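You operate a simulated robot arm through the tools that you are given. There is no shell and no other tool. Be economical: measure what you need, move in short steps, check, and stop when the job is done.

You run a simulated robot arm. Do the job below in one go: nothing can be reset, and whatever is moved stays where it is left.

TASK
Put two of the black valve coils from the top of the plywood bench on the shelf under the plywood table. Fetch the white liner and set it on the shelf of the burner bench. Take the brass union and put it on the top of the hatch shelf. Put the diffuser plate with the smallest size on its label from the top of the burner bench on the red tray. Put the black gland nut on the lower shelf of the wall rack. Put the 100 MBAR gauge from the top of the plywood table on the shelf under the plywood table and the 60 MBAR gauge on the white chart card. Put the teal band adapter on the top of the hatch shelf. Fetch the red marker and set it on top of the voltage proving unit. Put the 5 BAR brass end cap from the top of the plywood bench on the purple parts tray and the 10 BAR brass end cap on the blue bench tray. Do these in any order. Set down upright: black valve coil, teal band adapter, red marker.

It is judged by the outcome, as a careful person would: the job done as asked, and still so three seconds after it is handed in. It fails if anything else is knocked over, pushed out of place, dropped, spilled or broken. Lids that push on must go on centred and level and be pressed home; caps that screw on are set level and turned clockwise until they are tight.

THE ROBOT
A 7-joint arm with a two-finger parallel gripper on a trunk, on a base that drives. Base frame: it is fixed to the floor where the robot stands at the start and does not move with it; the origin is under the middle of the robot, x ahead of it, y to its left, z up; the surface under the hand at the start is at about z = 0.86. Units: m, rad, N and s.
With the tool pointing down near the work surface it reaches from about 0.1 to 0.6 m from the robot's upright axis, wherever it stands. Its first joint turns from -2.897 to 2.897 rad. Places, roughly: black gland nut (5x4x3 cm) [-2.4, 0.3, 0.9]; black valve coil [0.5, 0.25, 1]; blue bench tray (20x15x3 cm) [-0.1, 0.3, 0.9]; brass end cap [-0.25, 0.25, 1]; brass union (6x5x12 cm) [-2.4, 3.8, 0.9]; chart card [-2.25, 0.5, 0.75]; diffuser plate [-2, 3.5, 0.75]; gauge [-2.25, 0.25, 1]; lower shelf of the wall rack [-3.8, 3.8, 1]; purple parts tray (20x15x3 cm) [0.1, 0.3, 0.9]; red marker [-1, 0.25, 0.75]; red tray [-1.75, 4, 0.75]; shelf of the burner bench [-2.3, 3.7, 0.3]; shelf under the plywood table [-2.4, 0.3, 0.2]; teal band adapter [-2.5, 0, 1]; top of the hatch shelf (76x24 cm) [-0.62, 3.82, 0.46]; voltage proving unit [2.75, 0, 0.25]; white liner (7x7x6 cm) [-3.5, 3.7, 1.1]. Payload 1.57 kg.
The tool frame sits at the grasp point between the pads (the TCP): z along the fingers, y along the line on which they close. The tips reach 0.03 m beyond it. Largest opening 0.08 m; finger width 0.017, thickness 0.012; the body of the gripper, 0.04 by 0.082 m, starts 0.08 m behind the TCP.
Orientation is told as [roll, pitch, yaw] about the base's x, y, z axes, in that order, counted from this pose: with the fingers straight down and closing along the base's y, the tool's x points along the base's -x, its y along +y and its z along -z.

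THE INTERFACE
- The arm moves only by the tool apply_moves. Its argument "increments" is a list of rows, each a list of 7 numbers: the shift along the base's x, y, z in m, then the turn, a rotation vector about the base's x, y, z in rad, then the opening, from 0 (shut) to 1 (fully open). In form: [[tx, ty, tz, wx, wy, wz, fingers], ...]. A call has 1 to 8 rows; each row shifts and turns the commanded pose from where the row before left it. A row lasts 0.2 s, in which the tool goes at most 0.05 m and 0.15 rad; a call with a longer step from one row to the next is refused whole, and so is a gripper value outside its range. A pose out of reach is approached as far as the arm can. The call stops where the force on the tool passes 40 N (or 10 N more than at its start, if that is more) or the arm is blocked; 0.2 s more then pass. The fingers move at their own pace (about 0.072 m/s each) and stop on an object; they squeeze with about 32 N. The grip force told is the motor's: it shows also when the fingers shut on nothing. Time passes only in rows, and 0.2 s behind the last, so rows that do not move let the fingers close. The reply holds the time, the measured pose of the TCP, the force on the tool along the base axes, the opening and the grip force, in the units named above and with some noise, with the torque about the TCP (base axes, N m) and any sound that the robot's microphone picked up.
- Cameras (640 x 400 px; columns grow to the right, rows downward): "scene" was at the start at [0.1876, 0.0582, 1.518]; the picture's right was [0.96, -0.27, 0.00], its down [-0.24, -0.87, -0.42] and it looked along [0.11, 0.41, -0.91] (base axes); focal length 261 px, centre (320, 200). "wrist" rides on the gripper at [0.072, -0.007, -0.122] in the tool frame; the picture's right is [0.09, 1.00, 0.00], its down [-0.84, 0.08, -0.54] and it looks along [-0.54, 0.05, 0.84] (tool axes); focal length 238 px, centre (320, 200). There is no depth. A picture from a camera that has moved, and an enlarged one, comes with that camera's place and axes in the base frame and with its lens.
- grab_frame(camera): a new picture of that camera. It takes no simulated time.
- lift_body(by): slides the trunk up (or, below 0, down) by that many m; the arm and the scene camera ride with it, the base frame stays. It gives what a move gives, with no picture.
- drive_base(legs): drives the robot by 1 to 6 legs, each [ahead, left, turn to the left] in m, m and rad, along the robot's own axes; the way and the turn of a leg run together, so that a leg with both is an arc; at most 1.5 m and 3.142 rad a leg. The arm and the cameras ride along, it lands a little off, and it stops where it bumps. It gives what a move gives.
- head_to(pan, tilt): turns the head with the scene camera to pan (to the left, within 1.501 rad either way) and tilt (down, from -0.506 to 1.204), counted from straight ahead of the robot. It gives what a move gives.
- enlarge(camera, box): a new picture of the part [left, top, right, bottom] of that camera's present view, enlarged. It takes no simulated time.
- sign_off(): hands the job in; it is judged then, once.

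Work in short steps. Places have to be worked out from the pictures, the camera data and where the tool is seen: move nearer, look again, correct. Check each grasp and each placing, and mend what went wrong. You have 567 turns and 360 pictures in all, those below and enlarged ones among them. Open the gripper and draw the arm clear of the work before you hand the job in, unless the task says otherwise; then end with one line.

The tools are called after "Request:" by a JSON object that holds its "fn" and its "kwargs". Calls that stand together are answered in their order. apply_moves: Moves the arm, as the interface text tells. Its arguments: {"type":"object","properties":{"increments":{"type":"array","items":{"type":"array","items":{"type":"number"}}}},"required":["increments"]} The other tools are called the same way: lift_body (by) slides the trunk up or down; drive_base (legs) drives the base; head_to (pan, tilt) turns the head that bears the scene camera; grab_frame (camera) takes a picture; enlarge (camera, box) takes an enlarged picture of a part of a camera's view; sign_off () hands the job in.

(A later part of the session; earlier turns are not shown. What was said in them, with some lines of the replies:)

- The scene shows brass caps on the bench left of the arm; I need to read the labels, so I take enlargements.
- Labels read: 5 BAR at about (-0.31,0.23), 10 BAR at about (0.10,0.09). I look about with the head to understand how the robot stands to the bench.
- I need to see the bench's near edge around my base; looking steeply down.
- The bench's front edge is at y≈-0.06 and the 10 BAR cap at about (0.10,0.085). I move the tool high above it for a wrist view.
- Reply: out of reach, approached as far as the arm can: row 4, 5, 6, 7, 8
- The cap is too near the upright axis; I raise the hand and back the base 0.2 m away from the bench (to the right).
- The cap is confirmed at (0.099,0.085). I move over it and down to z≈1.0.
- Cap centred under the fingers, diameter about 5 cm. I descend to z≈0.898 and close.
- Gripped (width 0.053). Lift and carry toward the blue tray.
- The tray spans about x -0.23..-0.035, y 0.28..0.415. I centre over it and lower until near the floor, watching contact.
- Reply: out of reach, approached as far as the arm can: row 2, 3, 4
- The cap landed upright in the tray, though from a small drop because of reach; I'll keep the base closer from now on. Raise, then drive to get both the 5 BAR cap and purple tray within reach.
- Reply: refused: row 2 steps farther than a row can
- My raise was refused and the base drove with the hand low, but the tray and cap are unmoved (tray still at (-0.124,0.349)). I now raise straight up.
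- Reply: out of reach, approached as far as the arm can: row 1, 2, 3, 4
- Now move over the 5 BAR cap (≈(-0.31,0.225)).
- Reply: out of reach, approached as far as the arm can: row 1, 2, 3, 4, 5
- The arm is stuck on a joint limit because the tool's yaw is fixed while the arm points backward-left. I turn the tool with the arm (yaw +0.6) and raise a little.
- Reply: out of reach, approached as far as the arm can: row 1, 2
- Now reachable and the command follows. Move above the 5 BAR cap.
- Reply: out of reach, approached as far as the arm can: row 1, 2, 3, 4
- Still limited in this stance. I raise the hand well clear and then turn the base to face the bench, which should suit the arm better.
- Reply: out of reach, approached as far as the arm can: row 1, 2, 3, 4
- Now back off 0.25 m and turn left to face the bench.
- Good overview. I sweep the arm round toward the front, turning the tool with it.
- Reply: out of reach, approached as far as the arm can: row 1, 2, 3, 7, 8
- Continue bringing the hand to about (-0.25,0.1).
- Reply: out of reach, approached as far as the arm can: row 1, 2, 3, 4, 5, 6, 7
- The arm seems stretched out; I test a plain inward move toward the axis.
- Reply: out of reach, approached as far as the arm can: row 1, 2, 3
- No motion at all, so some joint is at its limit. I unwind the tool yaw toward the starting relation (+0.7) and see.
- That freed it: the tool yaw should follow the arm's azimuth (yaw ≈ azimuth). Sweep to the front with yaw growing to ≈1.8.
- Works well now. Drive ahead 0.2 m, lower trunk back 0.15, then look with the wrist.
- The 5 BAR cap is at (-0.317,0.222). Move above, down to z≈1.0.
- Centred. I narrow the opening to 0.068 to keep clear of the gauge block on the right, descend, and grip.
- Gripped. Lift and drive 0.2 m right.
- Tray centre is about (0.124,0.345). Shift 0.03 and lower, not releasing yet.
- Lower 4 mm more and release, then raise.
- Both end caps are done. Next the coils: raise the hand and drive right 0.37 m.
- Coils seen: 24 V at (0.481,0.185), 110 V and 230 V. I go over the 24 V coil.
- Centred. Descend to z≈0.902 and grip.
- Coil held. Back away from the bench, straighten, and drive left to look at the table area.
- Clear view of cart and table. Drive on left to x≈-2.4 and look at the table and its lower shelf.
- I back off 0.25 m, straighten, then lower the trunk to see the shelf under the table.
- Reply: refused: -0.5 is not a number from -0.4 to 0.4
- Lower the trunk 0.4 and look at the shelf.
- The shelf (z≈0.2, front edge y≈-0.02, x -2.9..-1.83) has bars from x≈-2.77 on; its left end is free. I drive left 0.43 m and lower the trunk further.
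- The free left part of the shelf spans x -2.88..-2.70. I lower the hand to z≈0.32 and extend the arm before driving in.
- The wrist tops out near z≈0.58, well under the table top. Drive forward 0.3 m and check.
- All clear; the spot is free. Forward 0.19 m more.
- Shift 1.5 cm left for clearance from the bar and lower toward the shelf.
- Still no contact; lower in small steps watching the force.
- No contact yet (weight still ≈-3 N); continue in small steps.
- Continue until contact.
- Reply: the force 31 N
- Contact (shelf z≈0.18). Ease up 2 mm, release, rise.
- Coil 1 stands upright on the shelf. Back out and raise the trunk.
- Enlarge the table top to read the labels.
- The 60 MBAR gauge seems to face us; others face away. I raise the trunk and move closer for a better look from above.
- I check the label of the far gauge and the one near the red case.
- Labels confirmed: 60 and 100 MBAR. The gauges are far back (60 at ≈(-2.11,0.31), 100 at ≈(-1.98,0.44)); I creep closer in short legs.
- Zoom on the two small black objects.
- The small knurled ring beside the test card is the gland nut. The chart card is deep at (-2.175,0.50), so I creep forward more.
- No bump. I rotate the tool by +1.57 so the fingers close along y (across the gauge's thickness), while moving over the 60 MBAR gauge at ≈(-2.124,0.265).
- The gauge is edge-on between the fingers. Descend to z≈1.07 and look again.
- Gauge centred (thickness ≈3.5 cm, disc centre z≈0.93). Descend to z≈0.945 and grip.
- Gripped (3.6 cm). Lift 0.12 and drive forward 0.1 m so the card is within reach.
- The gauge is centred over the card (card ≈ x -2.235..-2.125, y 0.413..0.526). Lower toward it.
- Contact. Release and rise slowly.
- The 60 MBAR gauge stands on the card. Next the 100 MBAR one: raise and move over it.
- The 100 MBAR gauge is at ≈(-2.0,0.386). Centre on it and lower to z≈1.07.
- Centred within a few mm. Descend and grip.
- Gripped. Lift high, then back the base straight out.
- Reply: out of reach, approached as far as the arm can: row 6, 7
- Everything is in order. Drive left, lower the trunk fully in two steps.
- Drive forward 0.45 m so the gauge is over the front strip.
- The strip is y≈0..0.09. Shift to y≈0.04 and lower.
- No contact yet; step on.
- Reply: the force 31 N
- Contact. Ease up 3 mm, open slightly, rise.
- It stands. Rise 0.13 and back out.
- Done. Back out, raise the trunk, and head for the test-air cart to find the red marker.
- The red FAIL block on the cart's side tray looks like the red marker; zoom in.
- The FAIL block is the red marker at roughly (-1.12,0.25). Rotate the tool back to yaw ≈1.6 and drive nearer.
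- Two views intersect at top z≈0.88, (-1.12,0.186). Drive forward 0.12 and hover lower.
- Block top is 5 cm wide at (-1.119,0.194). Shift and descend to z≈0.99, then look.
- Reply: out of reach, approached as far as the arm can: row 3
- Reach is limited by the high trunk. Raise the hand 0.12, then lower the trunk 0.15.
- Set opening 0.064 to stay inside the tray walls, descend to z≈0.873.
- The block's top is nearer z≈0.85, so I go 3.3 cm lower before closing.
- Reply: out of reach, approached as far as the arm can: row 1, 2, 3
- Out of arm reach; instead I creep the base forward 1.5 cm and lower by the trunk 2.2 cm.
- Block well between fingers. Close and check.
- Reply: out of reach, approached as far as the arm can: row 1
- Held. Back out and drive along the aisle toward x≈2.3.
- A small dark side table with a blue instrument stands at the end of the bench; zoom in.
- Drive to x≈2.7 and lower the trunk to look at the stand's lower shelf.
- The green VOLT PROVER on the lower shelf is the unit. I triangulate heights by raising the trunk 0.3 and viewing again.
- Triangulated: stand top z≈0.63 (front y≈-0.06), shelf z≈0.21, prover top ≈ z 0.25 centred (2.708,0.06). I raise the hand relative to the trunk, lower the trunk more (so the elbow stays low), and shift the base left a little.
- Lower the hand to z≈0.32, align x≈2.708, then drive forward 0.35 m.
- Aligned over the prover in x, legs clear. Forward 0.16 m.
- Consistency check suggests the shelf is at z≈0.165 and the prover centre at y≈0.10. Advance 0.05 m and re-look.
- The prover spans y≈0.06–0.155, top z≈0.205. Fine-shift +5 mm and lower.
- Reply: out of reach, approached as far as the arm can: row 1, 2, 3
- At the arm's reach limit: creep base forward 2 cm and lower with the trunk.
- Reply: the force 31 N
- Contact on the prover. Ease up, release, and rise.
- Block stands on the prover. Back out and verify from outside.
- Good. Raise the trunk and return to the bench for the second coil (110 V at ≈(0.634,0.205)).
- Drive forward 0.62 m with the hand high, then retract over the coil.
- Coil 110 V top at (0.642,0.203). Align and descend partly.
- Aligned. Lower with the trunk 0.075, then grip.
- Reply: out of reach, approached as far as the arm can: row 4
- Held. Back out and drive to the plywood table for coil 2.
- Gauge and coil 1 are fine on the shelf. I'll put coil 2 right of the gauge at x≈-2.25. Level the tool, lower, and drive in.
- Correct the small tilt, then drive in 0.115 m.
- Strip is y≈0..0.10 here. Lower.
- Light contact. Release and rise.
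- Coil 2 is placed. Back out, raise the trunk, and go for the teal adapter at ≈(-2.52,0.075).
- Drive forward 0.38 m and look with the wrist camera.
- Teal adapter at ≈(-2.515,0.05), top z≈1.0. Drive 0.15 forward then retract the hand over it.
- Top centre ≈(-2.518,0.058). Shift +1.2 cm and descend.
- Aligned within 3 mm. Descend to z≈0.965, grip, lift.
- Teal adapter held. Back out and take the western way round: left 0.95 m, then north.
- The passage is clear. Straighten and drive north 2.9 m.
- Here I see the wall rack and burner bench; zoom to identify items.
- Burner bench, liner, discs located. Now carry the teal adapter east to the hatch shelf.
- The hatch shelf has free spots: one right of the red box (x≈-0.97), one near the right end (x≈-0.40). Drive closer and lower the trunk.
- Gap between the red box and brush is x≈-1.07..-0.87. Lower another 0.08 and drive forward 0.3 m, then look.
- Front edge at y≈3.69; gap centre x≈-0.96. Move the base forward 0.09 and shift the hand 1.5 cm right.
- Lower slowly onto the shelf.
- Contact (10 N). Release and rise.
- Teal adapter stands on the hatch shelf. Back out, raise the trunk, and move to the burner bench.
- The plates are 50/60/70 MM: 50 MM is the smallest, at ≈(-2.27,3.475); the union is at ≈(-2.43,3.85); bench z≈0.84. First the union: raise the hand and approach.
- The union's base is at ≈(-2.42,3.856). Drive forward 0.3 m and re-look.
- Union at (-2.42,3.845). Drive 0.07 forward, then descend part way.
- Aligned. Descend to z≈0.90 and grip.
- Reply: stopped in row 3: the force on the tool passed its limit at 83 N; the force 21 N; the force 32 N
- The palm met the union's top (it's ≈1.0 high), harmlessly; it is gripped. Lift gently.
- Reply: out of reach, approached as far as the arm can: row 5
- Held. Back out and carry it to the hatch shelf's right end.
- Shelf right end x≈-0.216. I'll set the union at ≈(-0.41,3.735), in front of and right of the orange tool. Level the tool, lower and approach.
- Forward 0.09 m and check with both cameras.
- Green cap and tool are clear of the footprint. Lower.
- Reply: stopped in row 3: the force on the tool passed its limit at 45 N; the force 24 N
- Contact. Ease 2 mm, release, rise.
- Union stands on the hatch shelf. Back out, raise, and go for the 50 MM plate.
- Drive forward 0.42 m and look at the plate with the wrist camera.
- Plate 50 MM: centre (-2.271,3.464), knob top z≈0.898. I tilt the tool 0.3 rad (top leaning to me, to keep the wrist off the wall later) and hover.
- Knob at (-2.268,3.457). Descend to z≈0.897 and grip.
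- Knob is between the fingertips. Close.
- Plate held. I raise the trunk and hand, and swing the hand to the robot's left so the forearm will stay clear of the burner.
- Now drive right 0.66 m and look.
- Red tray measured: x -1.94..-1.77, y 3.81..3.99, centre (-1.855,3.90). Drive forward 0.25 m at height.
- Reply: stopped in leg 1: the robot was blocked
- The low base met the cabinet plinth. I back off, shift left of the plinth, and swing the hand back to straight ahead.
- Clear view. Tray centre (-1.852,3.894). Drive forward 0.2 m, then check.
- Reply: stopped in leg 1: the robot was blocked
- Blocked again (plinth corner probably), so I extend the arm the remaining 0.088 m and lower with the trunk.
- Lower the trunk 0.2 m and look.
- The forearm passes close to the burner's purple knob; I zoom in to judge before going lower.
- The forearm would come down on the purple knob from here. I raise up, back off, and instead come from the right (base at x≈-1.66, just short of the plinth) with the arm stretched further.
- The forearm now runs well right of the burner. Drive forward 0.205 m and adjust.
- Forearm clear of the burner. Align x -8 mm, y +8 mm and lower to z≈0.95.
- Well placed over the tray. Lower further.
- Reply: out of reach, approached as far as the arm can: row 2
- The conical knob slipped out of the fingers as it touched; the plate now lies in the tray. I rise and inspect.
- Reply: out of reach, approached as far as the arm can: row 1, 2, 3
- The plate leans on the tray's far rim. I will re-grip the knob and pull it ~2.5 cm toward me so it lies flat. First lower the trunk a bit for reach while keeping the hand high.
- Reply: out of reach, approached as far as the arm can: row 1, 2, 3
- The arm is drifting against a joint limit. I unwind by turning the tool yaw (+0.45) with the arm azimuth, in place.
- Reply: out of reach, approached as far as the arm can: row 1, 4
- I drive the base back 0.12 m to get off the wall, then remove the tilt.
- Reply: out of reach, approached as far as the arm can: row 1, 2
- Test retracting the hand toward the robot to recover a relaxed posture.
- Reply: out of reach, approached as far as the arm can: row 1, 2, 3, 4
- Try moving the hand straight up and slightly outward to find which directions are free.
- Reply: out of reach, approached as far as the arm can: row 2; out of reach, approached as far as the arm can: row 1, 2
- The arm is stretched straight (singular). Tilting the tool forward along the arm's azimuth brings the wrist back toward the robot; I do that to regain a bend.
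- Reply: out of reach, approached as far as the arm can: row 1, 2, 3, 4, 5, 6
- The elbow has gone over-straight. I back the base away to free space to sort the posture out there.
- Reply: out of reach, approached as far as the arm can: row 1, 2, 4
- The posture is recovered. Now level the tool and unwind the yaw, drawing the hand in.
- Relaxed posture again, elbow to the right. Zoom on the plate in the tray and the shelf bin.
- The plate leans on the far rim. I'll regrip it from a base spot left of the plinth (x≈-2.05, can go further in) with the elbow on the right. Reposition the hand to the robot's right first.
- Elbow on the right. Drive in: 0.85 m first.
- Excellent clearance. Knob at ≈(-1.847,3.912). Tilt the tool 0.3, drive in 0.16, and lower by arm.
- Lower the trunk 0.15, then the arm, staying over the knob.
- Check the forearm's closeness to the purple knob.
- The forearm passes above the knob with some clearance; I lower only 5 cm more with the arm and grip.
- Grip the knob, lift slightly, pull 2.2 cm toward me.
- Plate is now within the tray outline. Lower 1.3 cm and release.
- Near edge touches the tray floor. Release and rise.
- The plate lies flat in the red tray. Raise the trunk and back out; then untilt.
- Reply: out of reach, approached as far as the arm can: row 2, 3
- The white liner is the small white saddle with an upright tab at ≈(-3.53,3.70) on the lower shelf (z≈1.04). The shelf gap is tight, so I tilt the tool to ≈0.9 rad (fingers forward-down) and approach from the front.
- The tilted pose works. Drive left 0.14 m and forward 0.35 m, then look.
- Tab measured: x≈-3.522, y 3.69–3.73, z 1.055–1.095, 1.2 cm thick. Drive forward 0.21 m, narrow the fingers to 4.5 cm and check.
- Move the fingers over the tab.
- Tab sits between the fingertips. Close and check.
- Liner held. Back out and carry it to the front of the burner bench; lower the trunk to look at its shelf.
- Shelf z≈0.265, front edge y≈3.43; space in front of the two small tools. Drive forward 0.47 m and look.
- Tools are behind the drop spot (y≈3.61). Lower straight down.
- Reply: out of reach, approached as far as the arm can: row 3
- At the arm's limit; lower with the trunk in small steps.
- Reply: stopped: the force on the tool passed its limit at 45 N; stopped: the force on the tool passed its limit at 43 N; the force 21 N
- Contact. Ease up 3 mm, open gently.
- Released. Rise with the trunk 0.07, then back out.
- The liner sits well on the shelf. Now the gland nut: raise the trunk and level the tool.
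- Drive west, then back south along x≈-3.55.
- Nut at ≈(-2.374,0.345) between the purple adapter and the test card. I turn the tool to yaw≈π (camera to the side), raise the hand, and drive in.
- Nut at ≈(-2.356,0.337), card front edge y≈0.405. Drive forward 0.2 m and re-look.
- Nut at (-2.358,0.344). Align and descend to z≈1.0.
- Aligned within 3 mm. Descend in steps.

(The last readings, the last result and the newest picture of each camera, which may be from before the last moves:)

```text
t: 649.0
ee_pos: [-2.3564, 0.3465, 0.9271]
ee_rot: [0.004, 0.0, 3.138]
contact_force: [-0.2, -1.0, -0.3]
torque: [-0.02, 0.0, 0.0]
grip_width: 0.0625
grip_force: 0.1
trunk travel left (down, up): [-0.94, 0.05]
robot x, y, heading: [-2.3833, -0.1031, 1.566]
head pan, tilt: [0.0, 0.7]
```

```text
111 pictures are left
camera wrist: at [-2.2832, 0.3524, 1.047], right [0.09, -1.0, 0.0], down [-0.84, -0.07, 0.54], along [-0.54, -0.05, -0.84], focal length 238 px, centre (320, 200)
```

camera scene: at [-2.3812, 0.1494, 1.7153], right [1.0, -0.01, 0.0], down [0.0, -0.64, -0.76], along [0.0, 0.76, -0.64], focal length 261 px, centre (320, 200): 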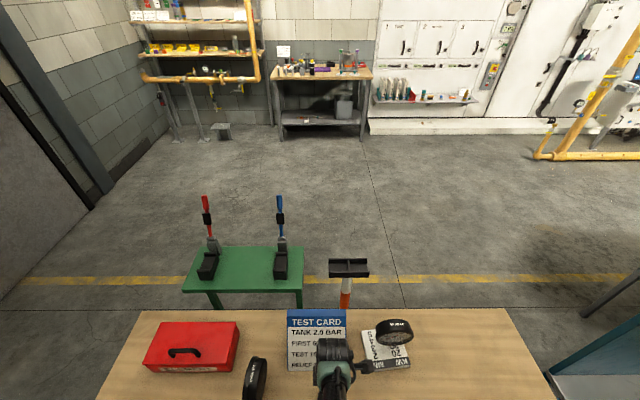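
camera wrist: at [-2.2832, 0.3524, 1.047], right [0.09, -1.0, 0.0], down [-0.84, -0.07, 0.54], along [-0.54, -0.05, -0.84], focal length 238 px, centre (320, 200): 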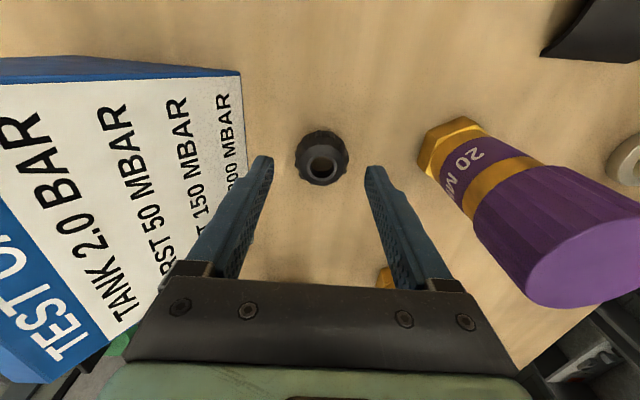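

Request:
{"fn": "apply_moves", "kwargs": {"increments": [[0, -0.002, -0.03, 0, 0, 0, 0.78], [0, 0, -0.012, 0, 0, 0, 0.78], [0, 0, 0, 0, 0, 0, 0], [0, 0, 0, 0, 0, 0, 0], [0, 0, 0, 0, 0, 0, 0]]}}

Request:
{"fn": "grab_frame", "kwargs": {"camera": "wrist"}}

```text
t: 650.1
ee_pos: [-2.3568, 0.3436, 0.8817]
ee_rot: [0.003, -0.001, 3.138]
contact_force: [-0.5, 0.0, 0.7]
torque: [0.02, -0.03, 0.0]
grip_width: 0.038
grip_force: 32.2
trunk travel left (down, up): [-0.94, 0.05]
robot x, y, heading: [-2.3839, -0.1061, 1.563]
head pan, tilt: [0.0, 0.7]
```

```text
110 pictures are left
camera wrist: at [-2.2843, 0.3497, 1.0023], right [0.09, -1.0, 0.0], down [-0.84, -0.07, 0.54], along [-0.54, -0.05, -0.84], focal length 238 px, centre (320, 200)
```

wrist: 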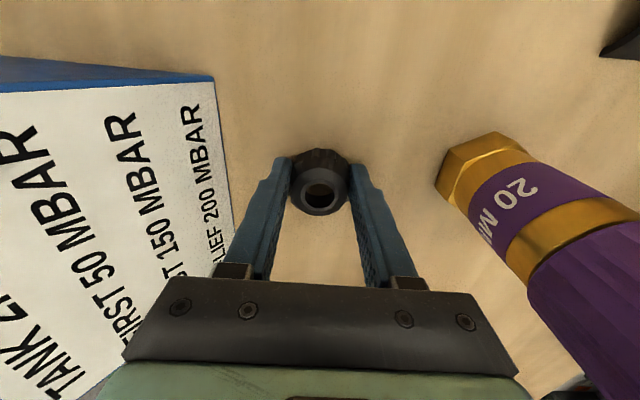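

Nut gripped. Lift straight up and back out.

Request:
{"fn": "apply_moves", "kwargs": {"increments": [[0, 0, 0.045, 0, 0, 0, 0], [0, 0, 0.045, 0, 0, 0, 0], [0, 0, 0.045, 0, 0, 0, 0], [0, 0, 0.045, 0, 0, 0, 0], [0, 0, 0.045, 0, 0, 0, 0], [0, 0, 0.04, 0, 0, 0, 0]]}}

Request:
{"fn": "grab_frame", "kwargs": {"camera": "wrist"}}

```text
t: 651.5
ee_pos: [-2.3589, 0.3459, 1.1473]
ee_rot: [0.006, -0.001, 3.14]
contact_force: [-0.8, -0.2, -0.7]
torque: [-0.06, 0.01, 0.01]
grip_width: 0.0371
grip_force: 32.1
trunk travel left (down, up): [-0.94, 0.05]
robot x, y, heading: [-2.3901, -0.1058, 1.565]
head pan, tilt: [0.0, 0.7]
```

```text
109 pictures are left
camera wrist: at [-2.2853, 0.3517, 1.2684], right [0.09, -1.0, 0.0], down [-0.84, -0.07, 0.54], along [-0.54, -0.05, -0.84], focal length 238 px, centre (320, 200)
```

wrist: 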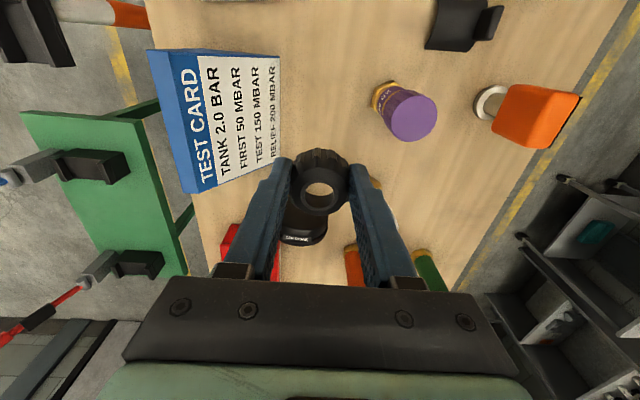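

Held; the neighbours are undisturbed. Back out and go round the west side.

Request:
{"fn": "drive_base", "kwargs": {"legs": [[-0.83, 0, 0], [0, 1.14, 0]]}}

Request:
{"fn": "apply_moves", "kwargs": {"increments": [[0, 0, 0, 0, 0, -0.15, 0], [0, 0, 0, 0, 0, -0.15, 0], [0, 0, 0, 0, 0, -0.15, 0], [0, 0, 0, 0, 0, -0.15, 0], [0, 0, 0, 0, 0, -0.15, 0], [0, 0, 0, 0, 0, -0.15, 0], [0, 0, 0, 0, 0, -0.15, 0], [0, 0, 0, 0, 0, -0.15, 0]]}}

Request:
{"fn": "apply_moves", "kwargs": {"increments": [[0, 0, 0, 0, 0, -0.15, 0], [0, 0, 0, 0, 0, -0.15, 0], [0, 0, 0, 0, 0, -0.08, 0]]}}

```text
t: 658.3
ee_pos: [-2.714, -0.5115, 1.1479]
ee_rot: [0.003, 0.002, 3.12]
contact_force: [-0.3, 0.3, -0.8]
torque: [0.01, 0.0, 0.0]
grip_width: 0.037
grip_force: 32.2
trunk travel left (down, up): [-0.94, 0.05]
robot x, y, heading: [-2.7442, -0.9621, 1.543]
head pan, tilt: [0.0, 0.7]
stopped in leg 2: the robot was blocked; the commanded pose is now the measured one
```

```text
t: 660.1
ee_pos: [-2.7093, -0.5085, 1.1468]
ee_rot: [0.003, -0.003, 1.914]
contact_force: [-0.1, 0.2, -0.4]
torque: [-0.04, 0.01, -0.01]
grip_width: 0.037
grip_force: 32.2
trunk travel left (down, up): [-0.94, 0.05]
robot x, y, heading: [-2.7419, -0.9651, 1.544]
head pan, tilt: [0.0, 0.7]
```

```text
t: 660.9
ee_pos: [-2.711, -0.5103, 1.1489]
ee_rot: [0.003, 0.0, 1.537]
contact_force: [-0.4, -0.8, 0.0]
torque: [-0.02, 0.01, 0.0]
grip_width: 0.0371
grip_force: 32.2
trunk travel left (down, up): [-0.94, 0.05]
robot x, y, heading: [-2.7434, -0.9605, 1.547]
head pan, tilt: [0.0, 0.7]
```

Blocked, probably by a wall pillar behind. Move forward 0.08 and continue left.

Request:
{"fn": "drive_base", "kwargs": {"legs": [[0.09, 0, 0.03], [0, 0.8, 0]]}}

```text
t: 665.9
ee_pos: [-3.5267, -0.4266, 1.1478]
ee_rot: [0.004, -0.001, 1.577]
contact_force: [-0.6, -0.4, 0.4]
torque: [-0.01, -0.01, -0.03]
grip_width: 0.0371
grip_force: 31.7
trunk travel left (down, up): [-0.94, 0.05]
robot x, y, heading: [-3.5442, -0.8803, 1.586]
head pan, tilt: [0.0, 0.7]
```

Drive north to the wall rack.

Request:
{"fn": "drive_base", "kwargs": {"legs": [[1.5, 0, -0.01], [1.4, 0, 0], [0.4, 0, 0]]}}

Request:
{"fn": "head_to", "kwargs": {"pan": 0.0, "tilt": 0.55}}

Request:
{"fn": "grab_frame", "kwargs": {"camera": "scene"}}

```text
t: 681.9
ee_pos: [-3.4185, 2.8386, 1.1484]
ee_rot: [0.005, -0.003, 1.49]
contact_force: [-0.4, -0.5, 0.8]
torque: [-0.04, 0.0, 0.0]
grip_width: 0.0372
grip_force: 32.2
trunk travel left (down, up): [-0.94, 0.05]
robot x, y, heading: [-3.4775, 2.3881, 1.502]
head pan, tilt: [0.0, 0.7]
```

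```text
t: 682.6
ee_pos: [-3.4187, 2.8387, 1.1493]
ee_rot: [0.003, -0.001, 1.49]
contact_force: [-0.2, 0.7, -0.1]
torque: [-0.01, -0.01, 0.03]
grip_width: 0.0371
grip_force: 32.4
trunk travel left (down, up): [-0.94, 0.05]
robot x, y, heading: [-3.4767, 2.3887, 1.497]
head pan, tilt: [0.0, 0.55]
```

```text
108 pictures are left
camera scene: at [-3.4551, 2.6492, 1.7283], right [1.0, -0.07, 0.0], down [-0.04, -0.52, -0.85], along [0.06, 0.85, -0.52], focal length 261 px, centre (320, 200)
```

scene: 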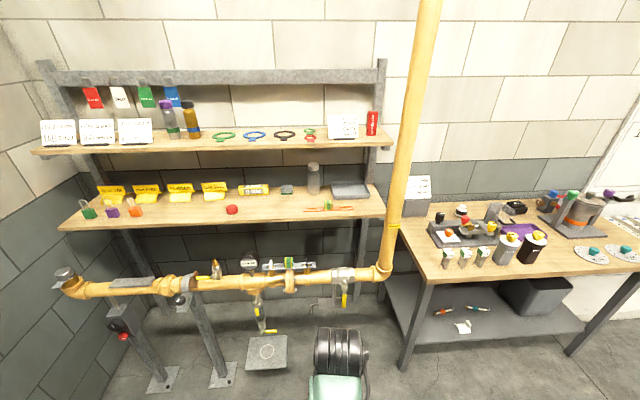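

Free stretch on the lower shelf between the red cap and the orange tool. Straighten, tilt the tool 0.45, and align x≈-3.60.

Request:
{"fn": "drive_base", "kwargs": {"legs": [[0, 0.14, 0.07]]}}

Request:
{"fn": "apply_moves", "kwargs": {"increments": [[0, 0.02, 0, 0.15, 0, 0, 0], [0, 0.02, 0, 0.15, 0, 0, 0], [0, 0.02, 0, 0.15, 0, 0, 0]]}}

Request:
{"fn": "drive_base", "kwargs": {"legs": [[0.5, 0, 0]]}}

Request:
{"fn": "grab_frame", "kwargs": {"camera": "wrist"}}

Request:
{"fn": "grab_frame", "kwargs": {"camera": "scene"}}

```text
t: 683.9
ee_pos: [-3.5891, 2.8465, 1.148]
ee_rot: [0.006, -0.003, 1.558]
contact_force: [0.3, -0.2, -0.2]
torque: [-0.04, 0.01, 0.02]
grip_width: 0.0371
grip_force: 31.7
trunk travel left (down, up): [-0.94, 0.05]
robot x, y, heading: [-3.6177, 2.3946, 1.567]
head pan, tilt: [0.0, 0.55]
```

```text
t: 684.7
ee_pos: [-3.5878, 2.9072, 1.1496]
ee_rot: [0.011, -0.452, 1.557]
contact_force: [-0.3, -0.1, -0.3]
torque: [0.04, 0.02, 0.0]
grip_width: 0.037
grip_force: 32.1
trunk travel left (down, up): [-0.94, 0.05]
robot x, y, heading: [-3.6173, 2.3975, 1.562]
head pan, tilt: [0.0, 0.55]
```

```text
t: 687.7
ee_pos: [-3.593, 3.4096, 1.1503]
ee_rot: [0.01, -0.452, 1.566]
contact_force: [-0.7, 0.5, -0.5]
torque: [0.0, 0.02, 0.01]
grip_width: 0.0372
grip_force: 31.9
trunk travel left (down, up): [-0.94, 0.05]
robot x, y, heading: [-3.6153, 2.9036, 1.576]
head pan, tilt: [0.0, 0.55]
```

```text
107 pictures are left
camera wrist: at [-3.5849, 3.2908, 1.227], right [-1.0, -0.08, -0.03], down [-0.07, 0.52, 0.85], along [-0.05, 0.85, -0.52], focal length 238 px, centre (320, 200)
```

wrist: 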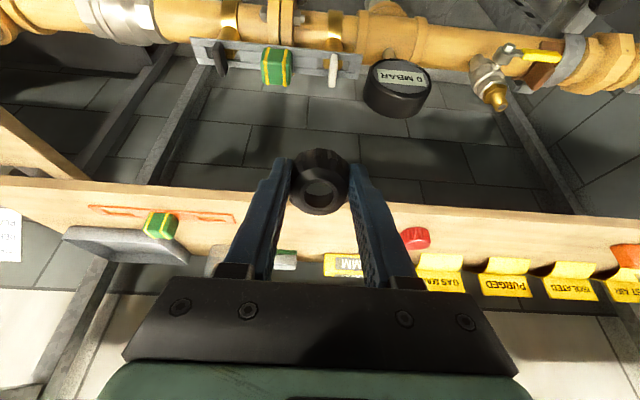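

```text
106 pictures are left
camera scene: at [-3.6155, 3.1578, 1.7286], right [1.0, 0.0, 0.0], down [0.0, -0.52, -0.85], along [0.0, 0.85, -0.52], focal length 261 px, centre (320, 200)
```

scene: 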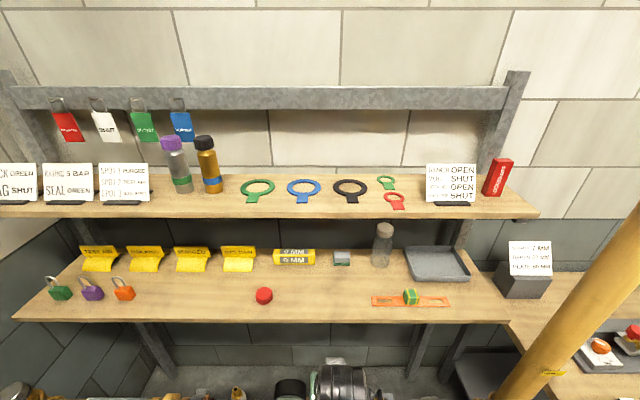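

Drive forward 0.22 m and look.

Request:
{"fn": "drive_base", "kwargs": {"legs": [[0.22, 0, 0]]}}

Request:
{"fn": "grab_frame", "kwargs": {"camera": "wrist"}}

Request:
{"fn": "grab_frame", "kwargs": {"camera": "scene"}}

```text
t: 689.4
ee_pos: [-3.5927, 3.6242, 1.1503]
ee_rot: [0.011, -0.452, 1.563]
contact_force: [0.5, -0.1, -0.3]
torque: [-0.04, 0.01, -0.05]
grip_width: 0.037
grip_force: 32.0
trunk travel left (down, up): [-0.94, 0.05]
robot x, y, heading: [-3.6137, 3.1139, 1.57]
head pan, tilt: [0.0, 0.55]
```

```text
105 pictures are left
camera wrist: at [-3.5845, 3.506, 1.2271], right [-1.0, -0.08, -0.03], down [-0.07, 0.52, 0.85], along [-0.05, 0.85, -0.52], focal length 238 px, centre (320, 200)
```

wrist: 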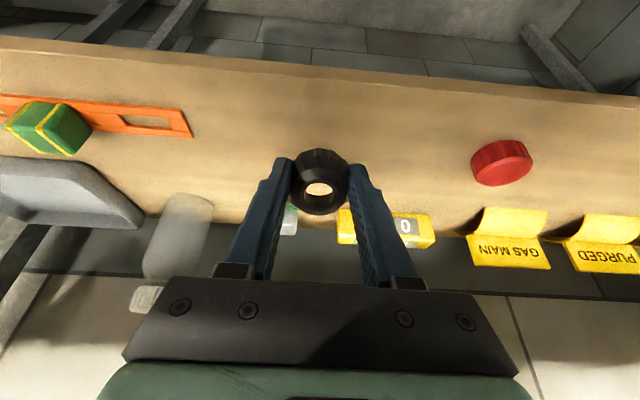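

```text
104 pictures are left
camera scene: at [-3.6155, 3.373, 1.7286], right [1.0, 0.0, 0.0], down [0.0, -0.52, -0.85], along [0.0, 0.85, -0.52], focal length 261 px, centre (320, 200)
```

scene: 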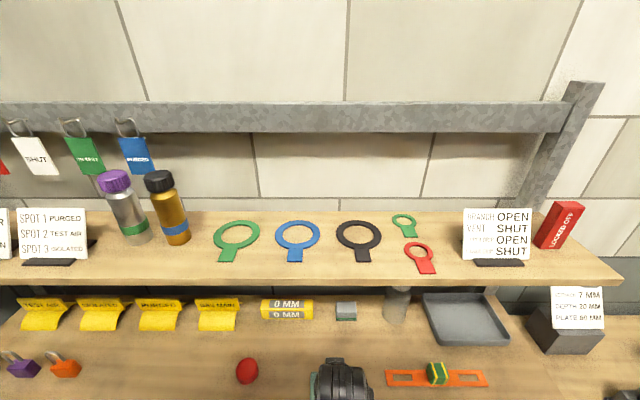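

Clear of the upper shelf. Advance 3 cm and lower.

Request:
{"fn": "apply_moves", "kwargs": {"increments": [[0, 0.015, -0.015, 0, 0, 0, 0], [0, 0.015, -0.015, 0, 0, 0, 0], [0, 0, -0.02, 0, 0, 0, 0], [0, 0, -0.007, 0, 0, 0, 0]]}}

Request:
{"fn": "grab_frame", "kwargs": {"camera": "wrist"}}

```text
t: 690.4
ee_pos: [-3.5926, 3.6555, 1.0929]
ee_rot: [0.011, -0.453, 1.563]
contact_force: [0.6, 0.4, -0.4]
torque: [-0.03, -0.02, 0.01]
grip_width: 0.0373
grip_force: 32.1
trunk travel left (down, up): [-0.94, 0.05]
robot x, y, heading: [-3.6161, 3.1131, 1.573]
head pan, tilt: [0.0, 0.55]
```

```text
103 pictures are left
camera wrist: at [-3.5836, 3.536, 1.1697], right [-1.0, -0.08, -0.03], down [-0.07, 0.52, 0.85], along [-0.05, 0.85, -0.52], focal length 238 px, centre (320, 200)
```

wrist: 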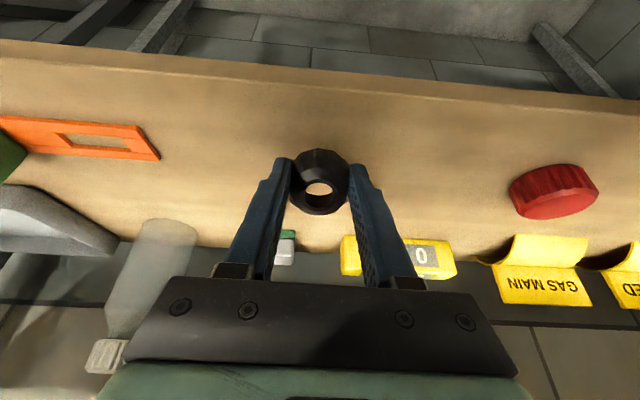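

Request:
{"fn": "apply_moves", "kwargs": {"increments": [[0, 0, -0.004, 0, 0, 0, 0], [0, 0, -0.004, 0, 0, 0, 0], [0, 0, -0.003, 0, 0, 0, 0], [0, 0, 0, 0, 0, 0, 0]]}}

```text
t: 691.4
ee_pos: [-3.5916, 3.6548, 1.0806]
ee_rot: [0.011, -0.453, 1.565]
contact_force: [-0.2, 0.7, -0.9]
torque: [0.01, -0.01, -0.03]
grip_width: 0.0372
grip_force: 32.3
trunk travel left (down, up): [-0.94, 0.05]
robot x, y, heading: [-3.617, 3.112, 1.567]
head pan, tilt: [0.0, 0.55]
```

Request:
{"fn": "apply_moves", "kwargs": {"increments": [[0, 0, -0.003, 0, 0, 0, 0], [0, 0, -0.003, 0, 0, 0, 0], [0, 0, -0.002, 0, 0, 0, 0], [0, 0, 0, 0, 0, 0, 0]]}}

Request:
{"fn": "enlarge", "kwargs": {"camera": "wrist", "box": [240, 60, 420, 260]}}

```text
t: 692.4
ee_pos: [-3.5926, 3.6549, 1.0745]
ee_rot: [0.011, -0.456, 1.565]
contact_force: [-0.1, -2.0, 7.0]
torque: [-0.05, 0.01, 0.0]
grip_width: 0.0374
grip_force: 31.8
trunk travel left (down, up): [-0.94, 0.05]
robot x, y, heading: [-3.6177, 3.1141, 1.573]
head pan, tilt: [0.0, 0.55]
```

```text
2.00 times, centred on (330, 160) of wrist
camera zoom: at [-3.5843, 3.5366, 1.1519], right [-1.0, -0.08, -0.03], down [-0.07, 0.51, 0.86], along [-0.05, 0.85, -0.52], focal length 477 px, centre (300, 280)
```

zoom: 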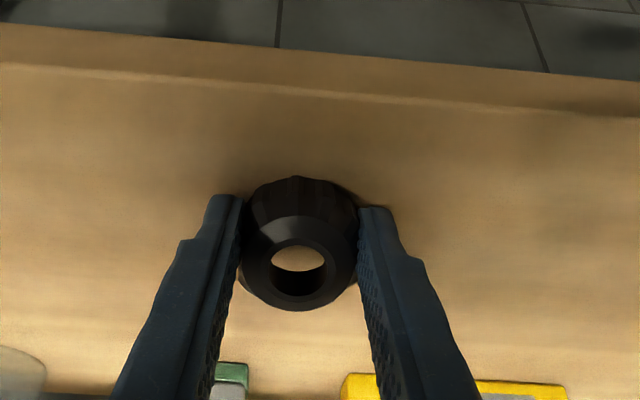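

Near edge touches. Open gently to let it settle flat.

Request:
{"fn": "apply_moves", "kwargs": {"increments": [[0, 0, 0.001, 0, 0, 0, 0.52], [0, 0, 0, 0, 0, 0, 0.6], [0, 0, 0, 0, 0, 0, 0.75], [0, 0, 0, 0, 0, 0, 0.75]]}}

Request:
{"fn": "grab_frame", "kwargs": {"camera": "wrist"}}

```text
t: 693.4
ee_pos: [-3.5928, 3.6563, 1.0749]
ee_rot: [0.012, -0.452, 1.564]
contact_force: [0.5, 0.0, -0.4]
torque: [0.03, -0.01, -0.02]
grip_width: 0.0602
grip_force: 0.1
trunk travel left (down, up): [-0.94, 0.05]
robot x, y, heading: [-3.6131, 3.1176, 1.572]
head pan, tilt: [0.0, 0.55]
```

```text
101 pictures are left
camera wrist: at [-3.5841, 3.5372, 1.1522], right [-1.0, -0.08, -0.03], down [-0.07, 0.52, 0.85], along [-0.05, 0.85, -0.52], focal length 238 px, centre (320, 200)
```

wrist: 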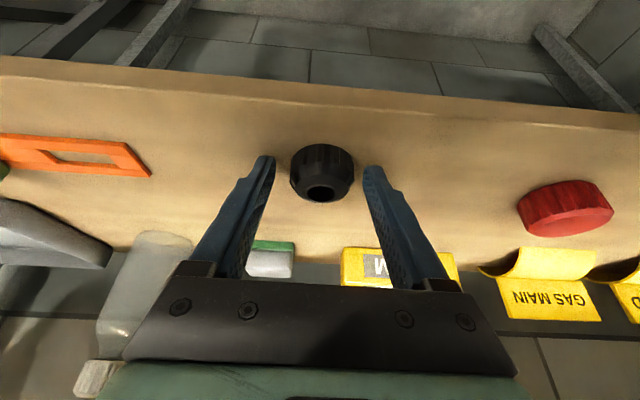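

The nut settled flat on the lower shelf. Rise 5 cm and back out.

Request:
{"fn": "apply_moves", "kwargs": {"increments": [[0, -0.005, 0.025, 0, 0, 0, 0.75], [0, -0.01, 0.03, 0, 0, 0, 0.75]]}}

Request:
{"fn": "drive_base", "kwargs": {"legs": [[-0.6, 0, 0]]}}

Request:
{"fn": "enlarge", "kwargs": {"camera": "scene", "box": [80, 160, 420, 330]}}

Request:
{"fn": "head_to", "kwargs": {"pan": -0.8, "tilt": 0.5}}

Request:
{"fn": "grab_frame", "kwargs": {"camera": "scene"}}

```text
t: 694.0
ee_pos: [-3.5927, 3.6395, 1.1324]
ee_rot: [0.011, -0.453, 1.564]
contact_force: [-0.1, 0.5, 0.4]
torque: [0.0, -0.03, -0.02]
grip_width: 0.0602
grip_force: 0.1
trunk travel left (down, up): [-0.94, 0.05]
robot x, y, heading: [-3.6145, 3.1174, 1.574]
head pan, tilt: [0.0, 0.55]
```

```text
t: 697.2
ee_pos: [-3.5945, 3.0627, 1.132]
ee_rot: [0.01, -0.452, 1.577]
contact_force: [-0.2, 0.5, -0.6]
torque: [0.0, 0.01, -0.01]
grip_width: 0.0601
grip_force: 0.0
trunk travel left (down, up): [-0.94, 0.05]
robot x, y, heading: [-3.6108, 2.5368, 1.58]
head pan, tilt: [0.0, 0.55]
```

```text
1.88 times, centred on (250, 245) of scene
camera zoom: at [-3.614, 2.7962, 1.7284], right [1.0, 0.01, 0.0], down [0.01, -0.52, -0.85], along [-0.01, 0.85, -0.52], focal length 491 px, centre (452, 115)
```

zoom: 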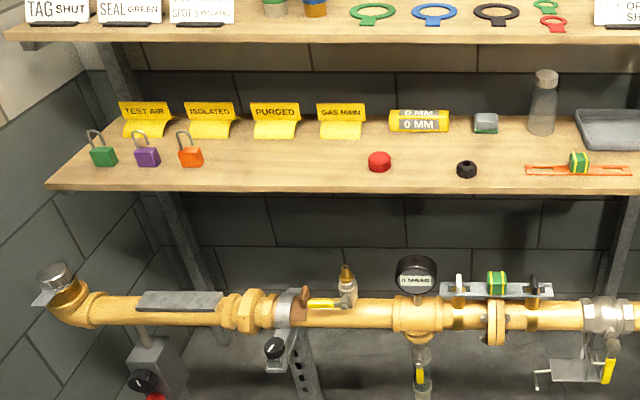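

```text
t: 698.4
ee_pos: [-3.5954, 3.0629, 1.1315]
ee_rot: [0.009, -0.452, 1.577]
contact_force: [-0.4, -0.1, 0.1]
torque: [0.03, -0.02, -0.03]
grip_width: 0.0601
grip_force: 0.1
trunk travel left (down, up): [-0.94, 0.05]
robot x, y, heading: [-3.6102, 2.535, 1.586]
head pan, tilt: [-0.799, 0.499]
```

```text
99 pictures are left
camera scene: at [-3.5485, 2.7703, 1.733], right [0.71, -0.71, 0.0], down [-0.34, -0.34, -0.88], along [0.62, 0.62, -0.48], focal length 261 px, centre (320, 200)
```

scene: 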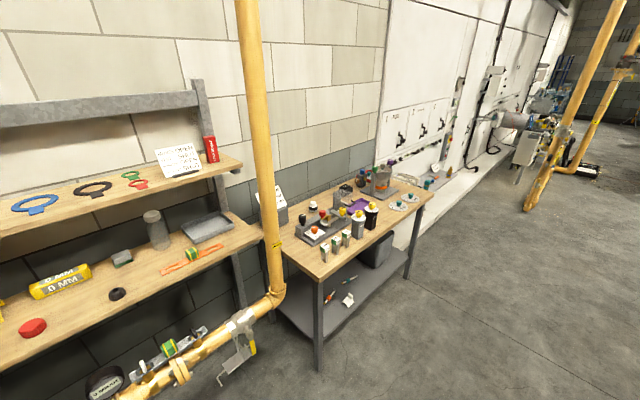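

Nut in place. One last check on the burner bench and liner before handing in.

Request:
{"fn": "enlarge", "kwargs": {"camera": "scene", "box": [270, 150, 470, 330]}}

Request:
{"fn": "apply_moves", "kwargs": {"increments": [[0, -0.02, 0, -0.15, 0, 0, 1], [0, -0.02, 0, -0.15, 0, 0, 1], [0, -0.02, 0, -0.15, 0, 0, 1]]}}

```text
2.22 times, centred on (370, 240) of scene
camera zoom: at [-3.5485, 2.7703, 1.733], right [0.71, -0.71, 0.0], down [-0.34, -0.34, -0.88], along [0.62, 0.62, -0.48], focal length 580 px, centre (209, 111)
```

zoom: 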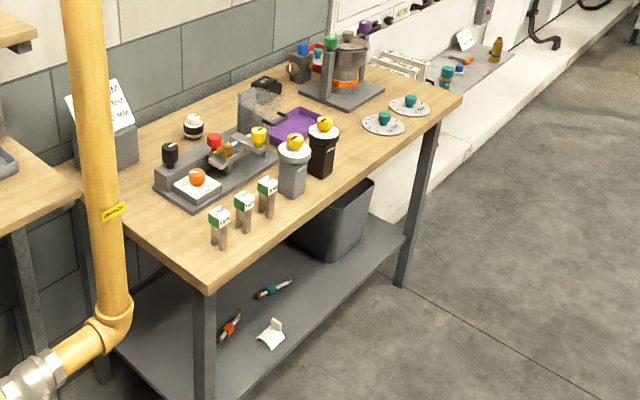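

```text
t: 699.2
ee_pos: [-3.5962, 3.0005, 1.1337]
ee_rot: [0.011, 0.002, 1.574]
contact_force: [-0.9, 0.0, -0.3]
torque: [-0.03, 0.01, -0.01]
grip_width: 0.0798
grip_force: 0.0
trunk travel left (down, up): [-0.94, 0.05]
robot x, y, heading: [-3.6079, 2.5348, 1.584]
head pan, tilt: [-0.799, 0.499]
```

Everything stands as asked, the gripper is open and the arm is clear; I hand the job in.

Request:
{"fn": "sign_off", "kwargs": {}}

```text
The job is handed in.
```

All the moves you asked for are done and the job is handed in; I saw each item in its place after setting it down, though I didn't re-photograph everything at the end.
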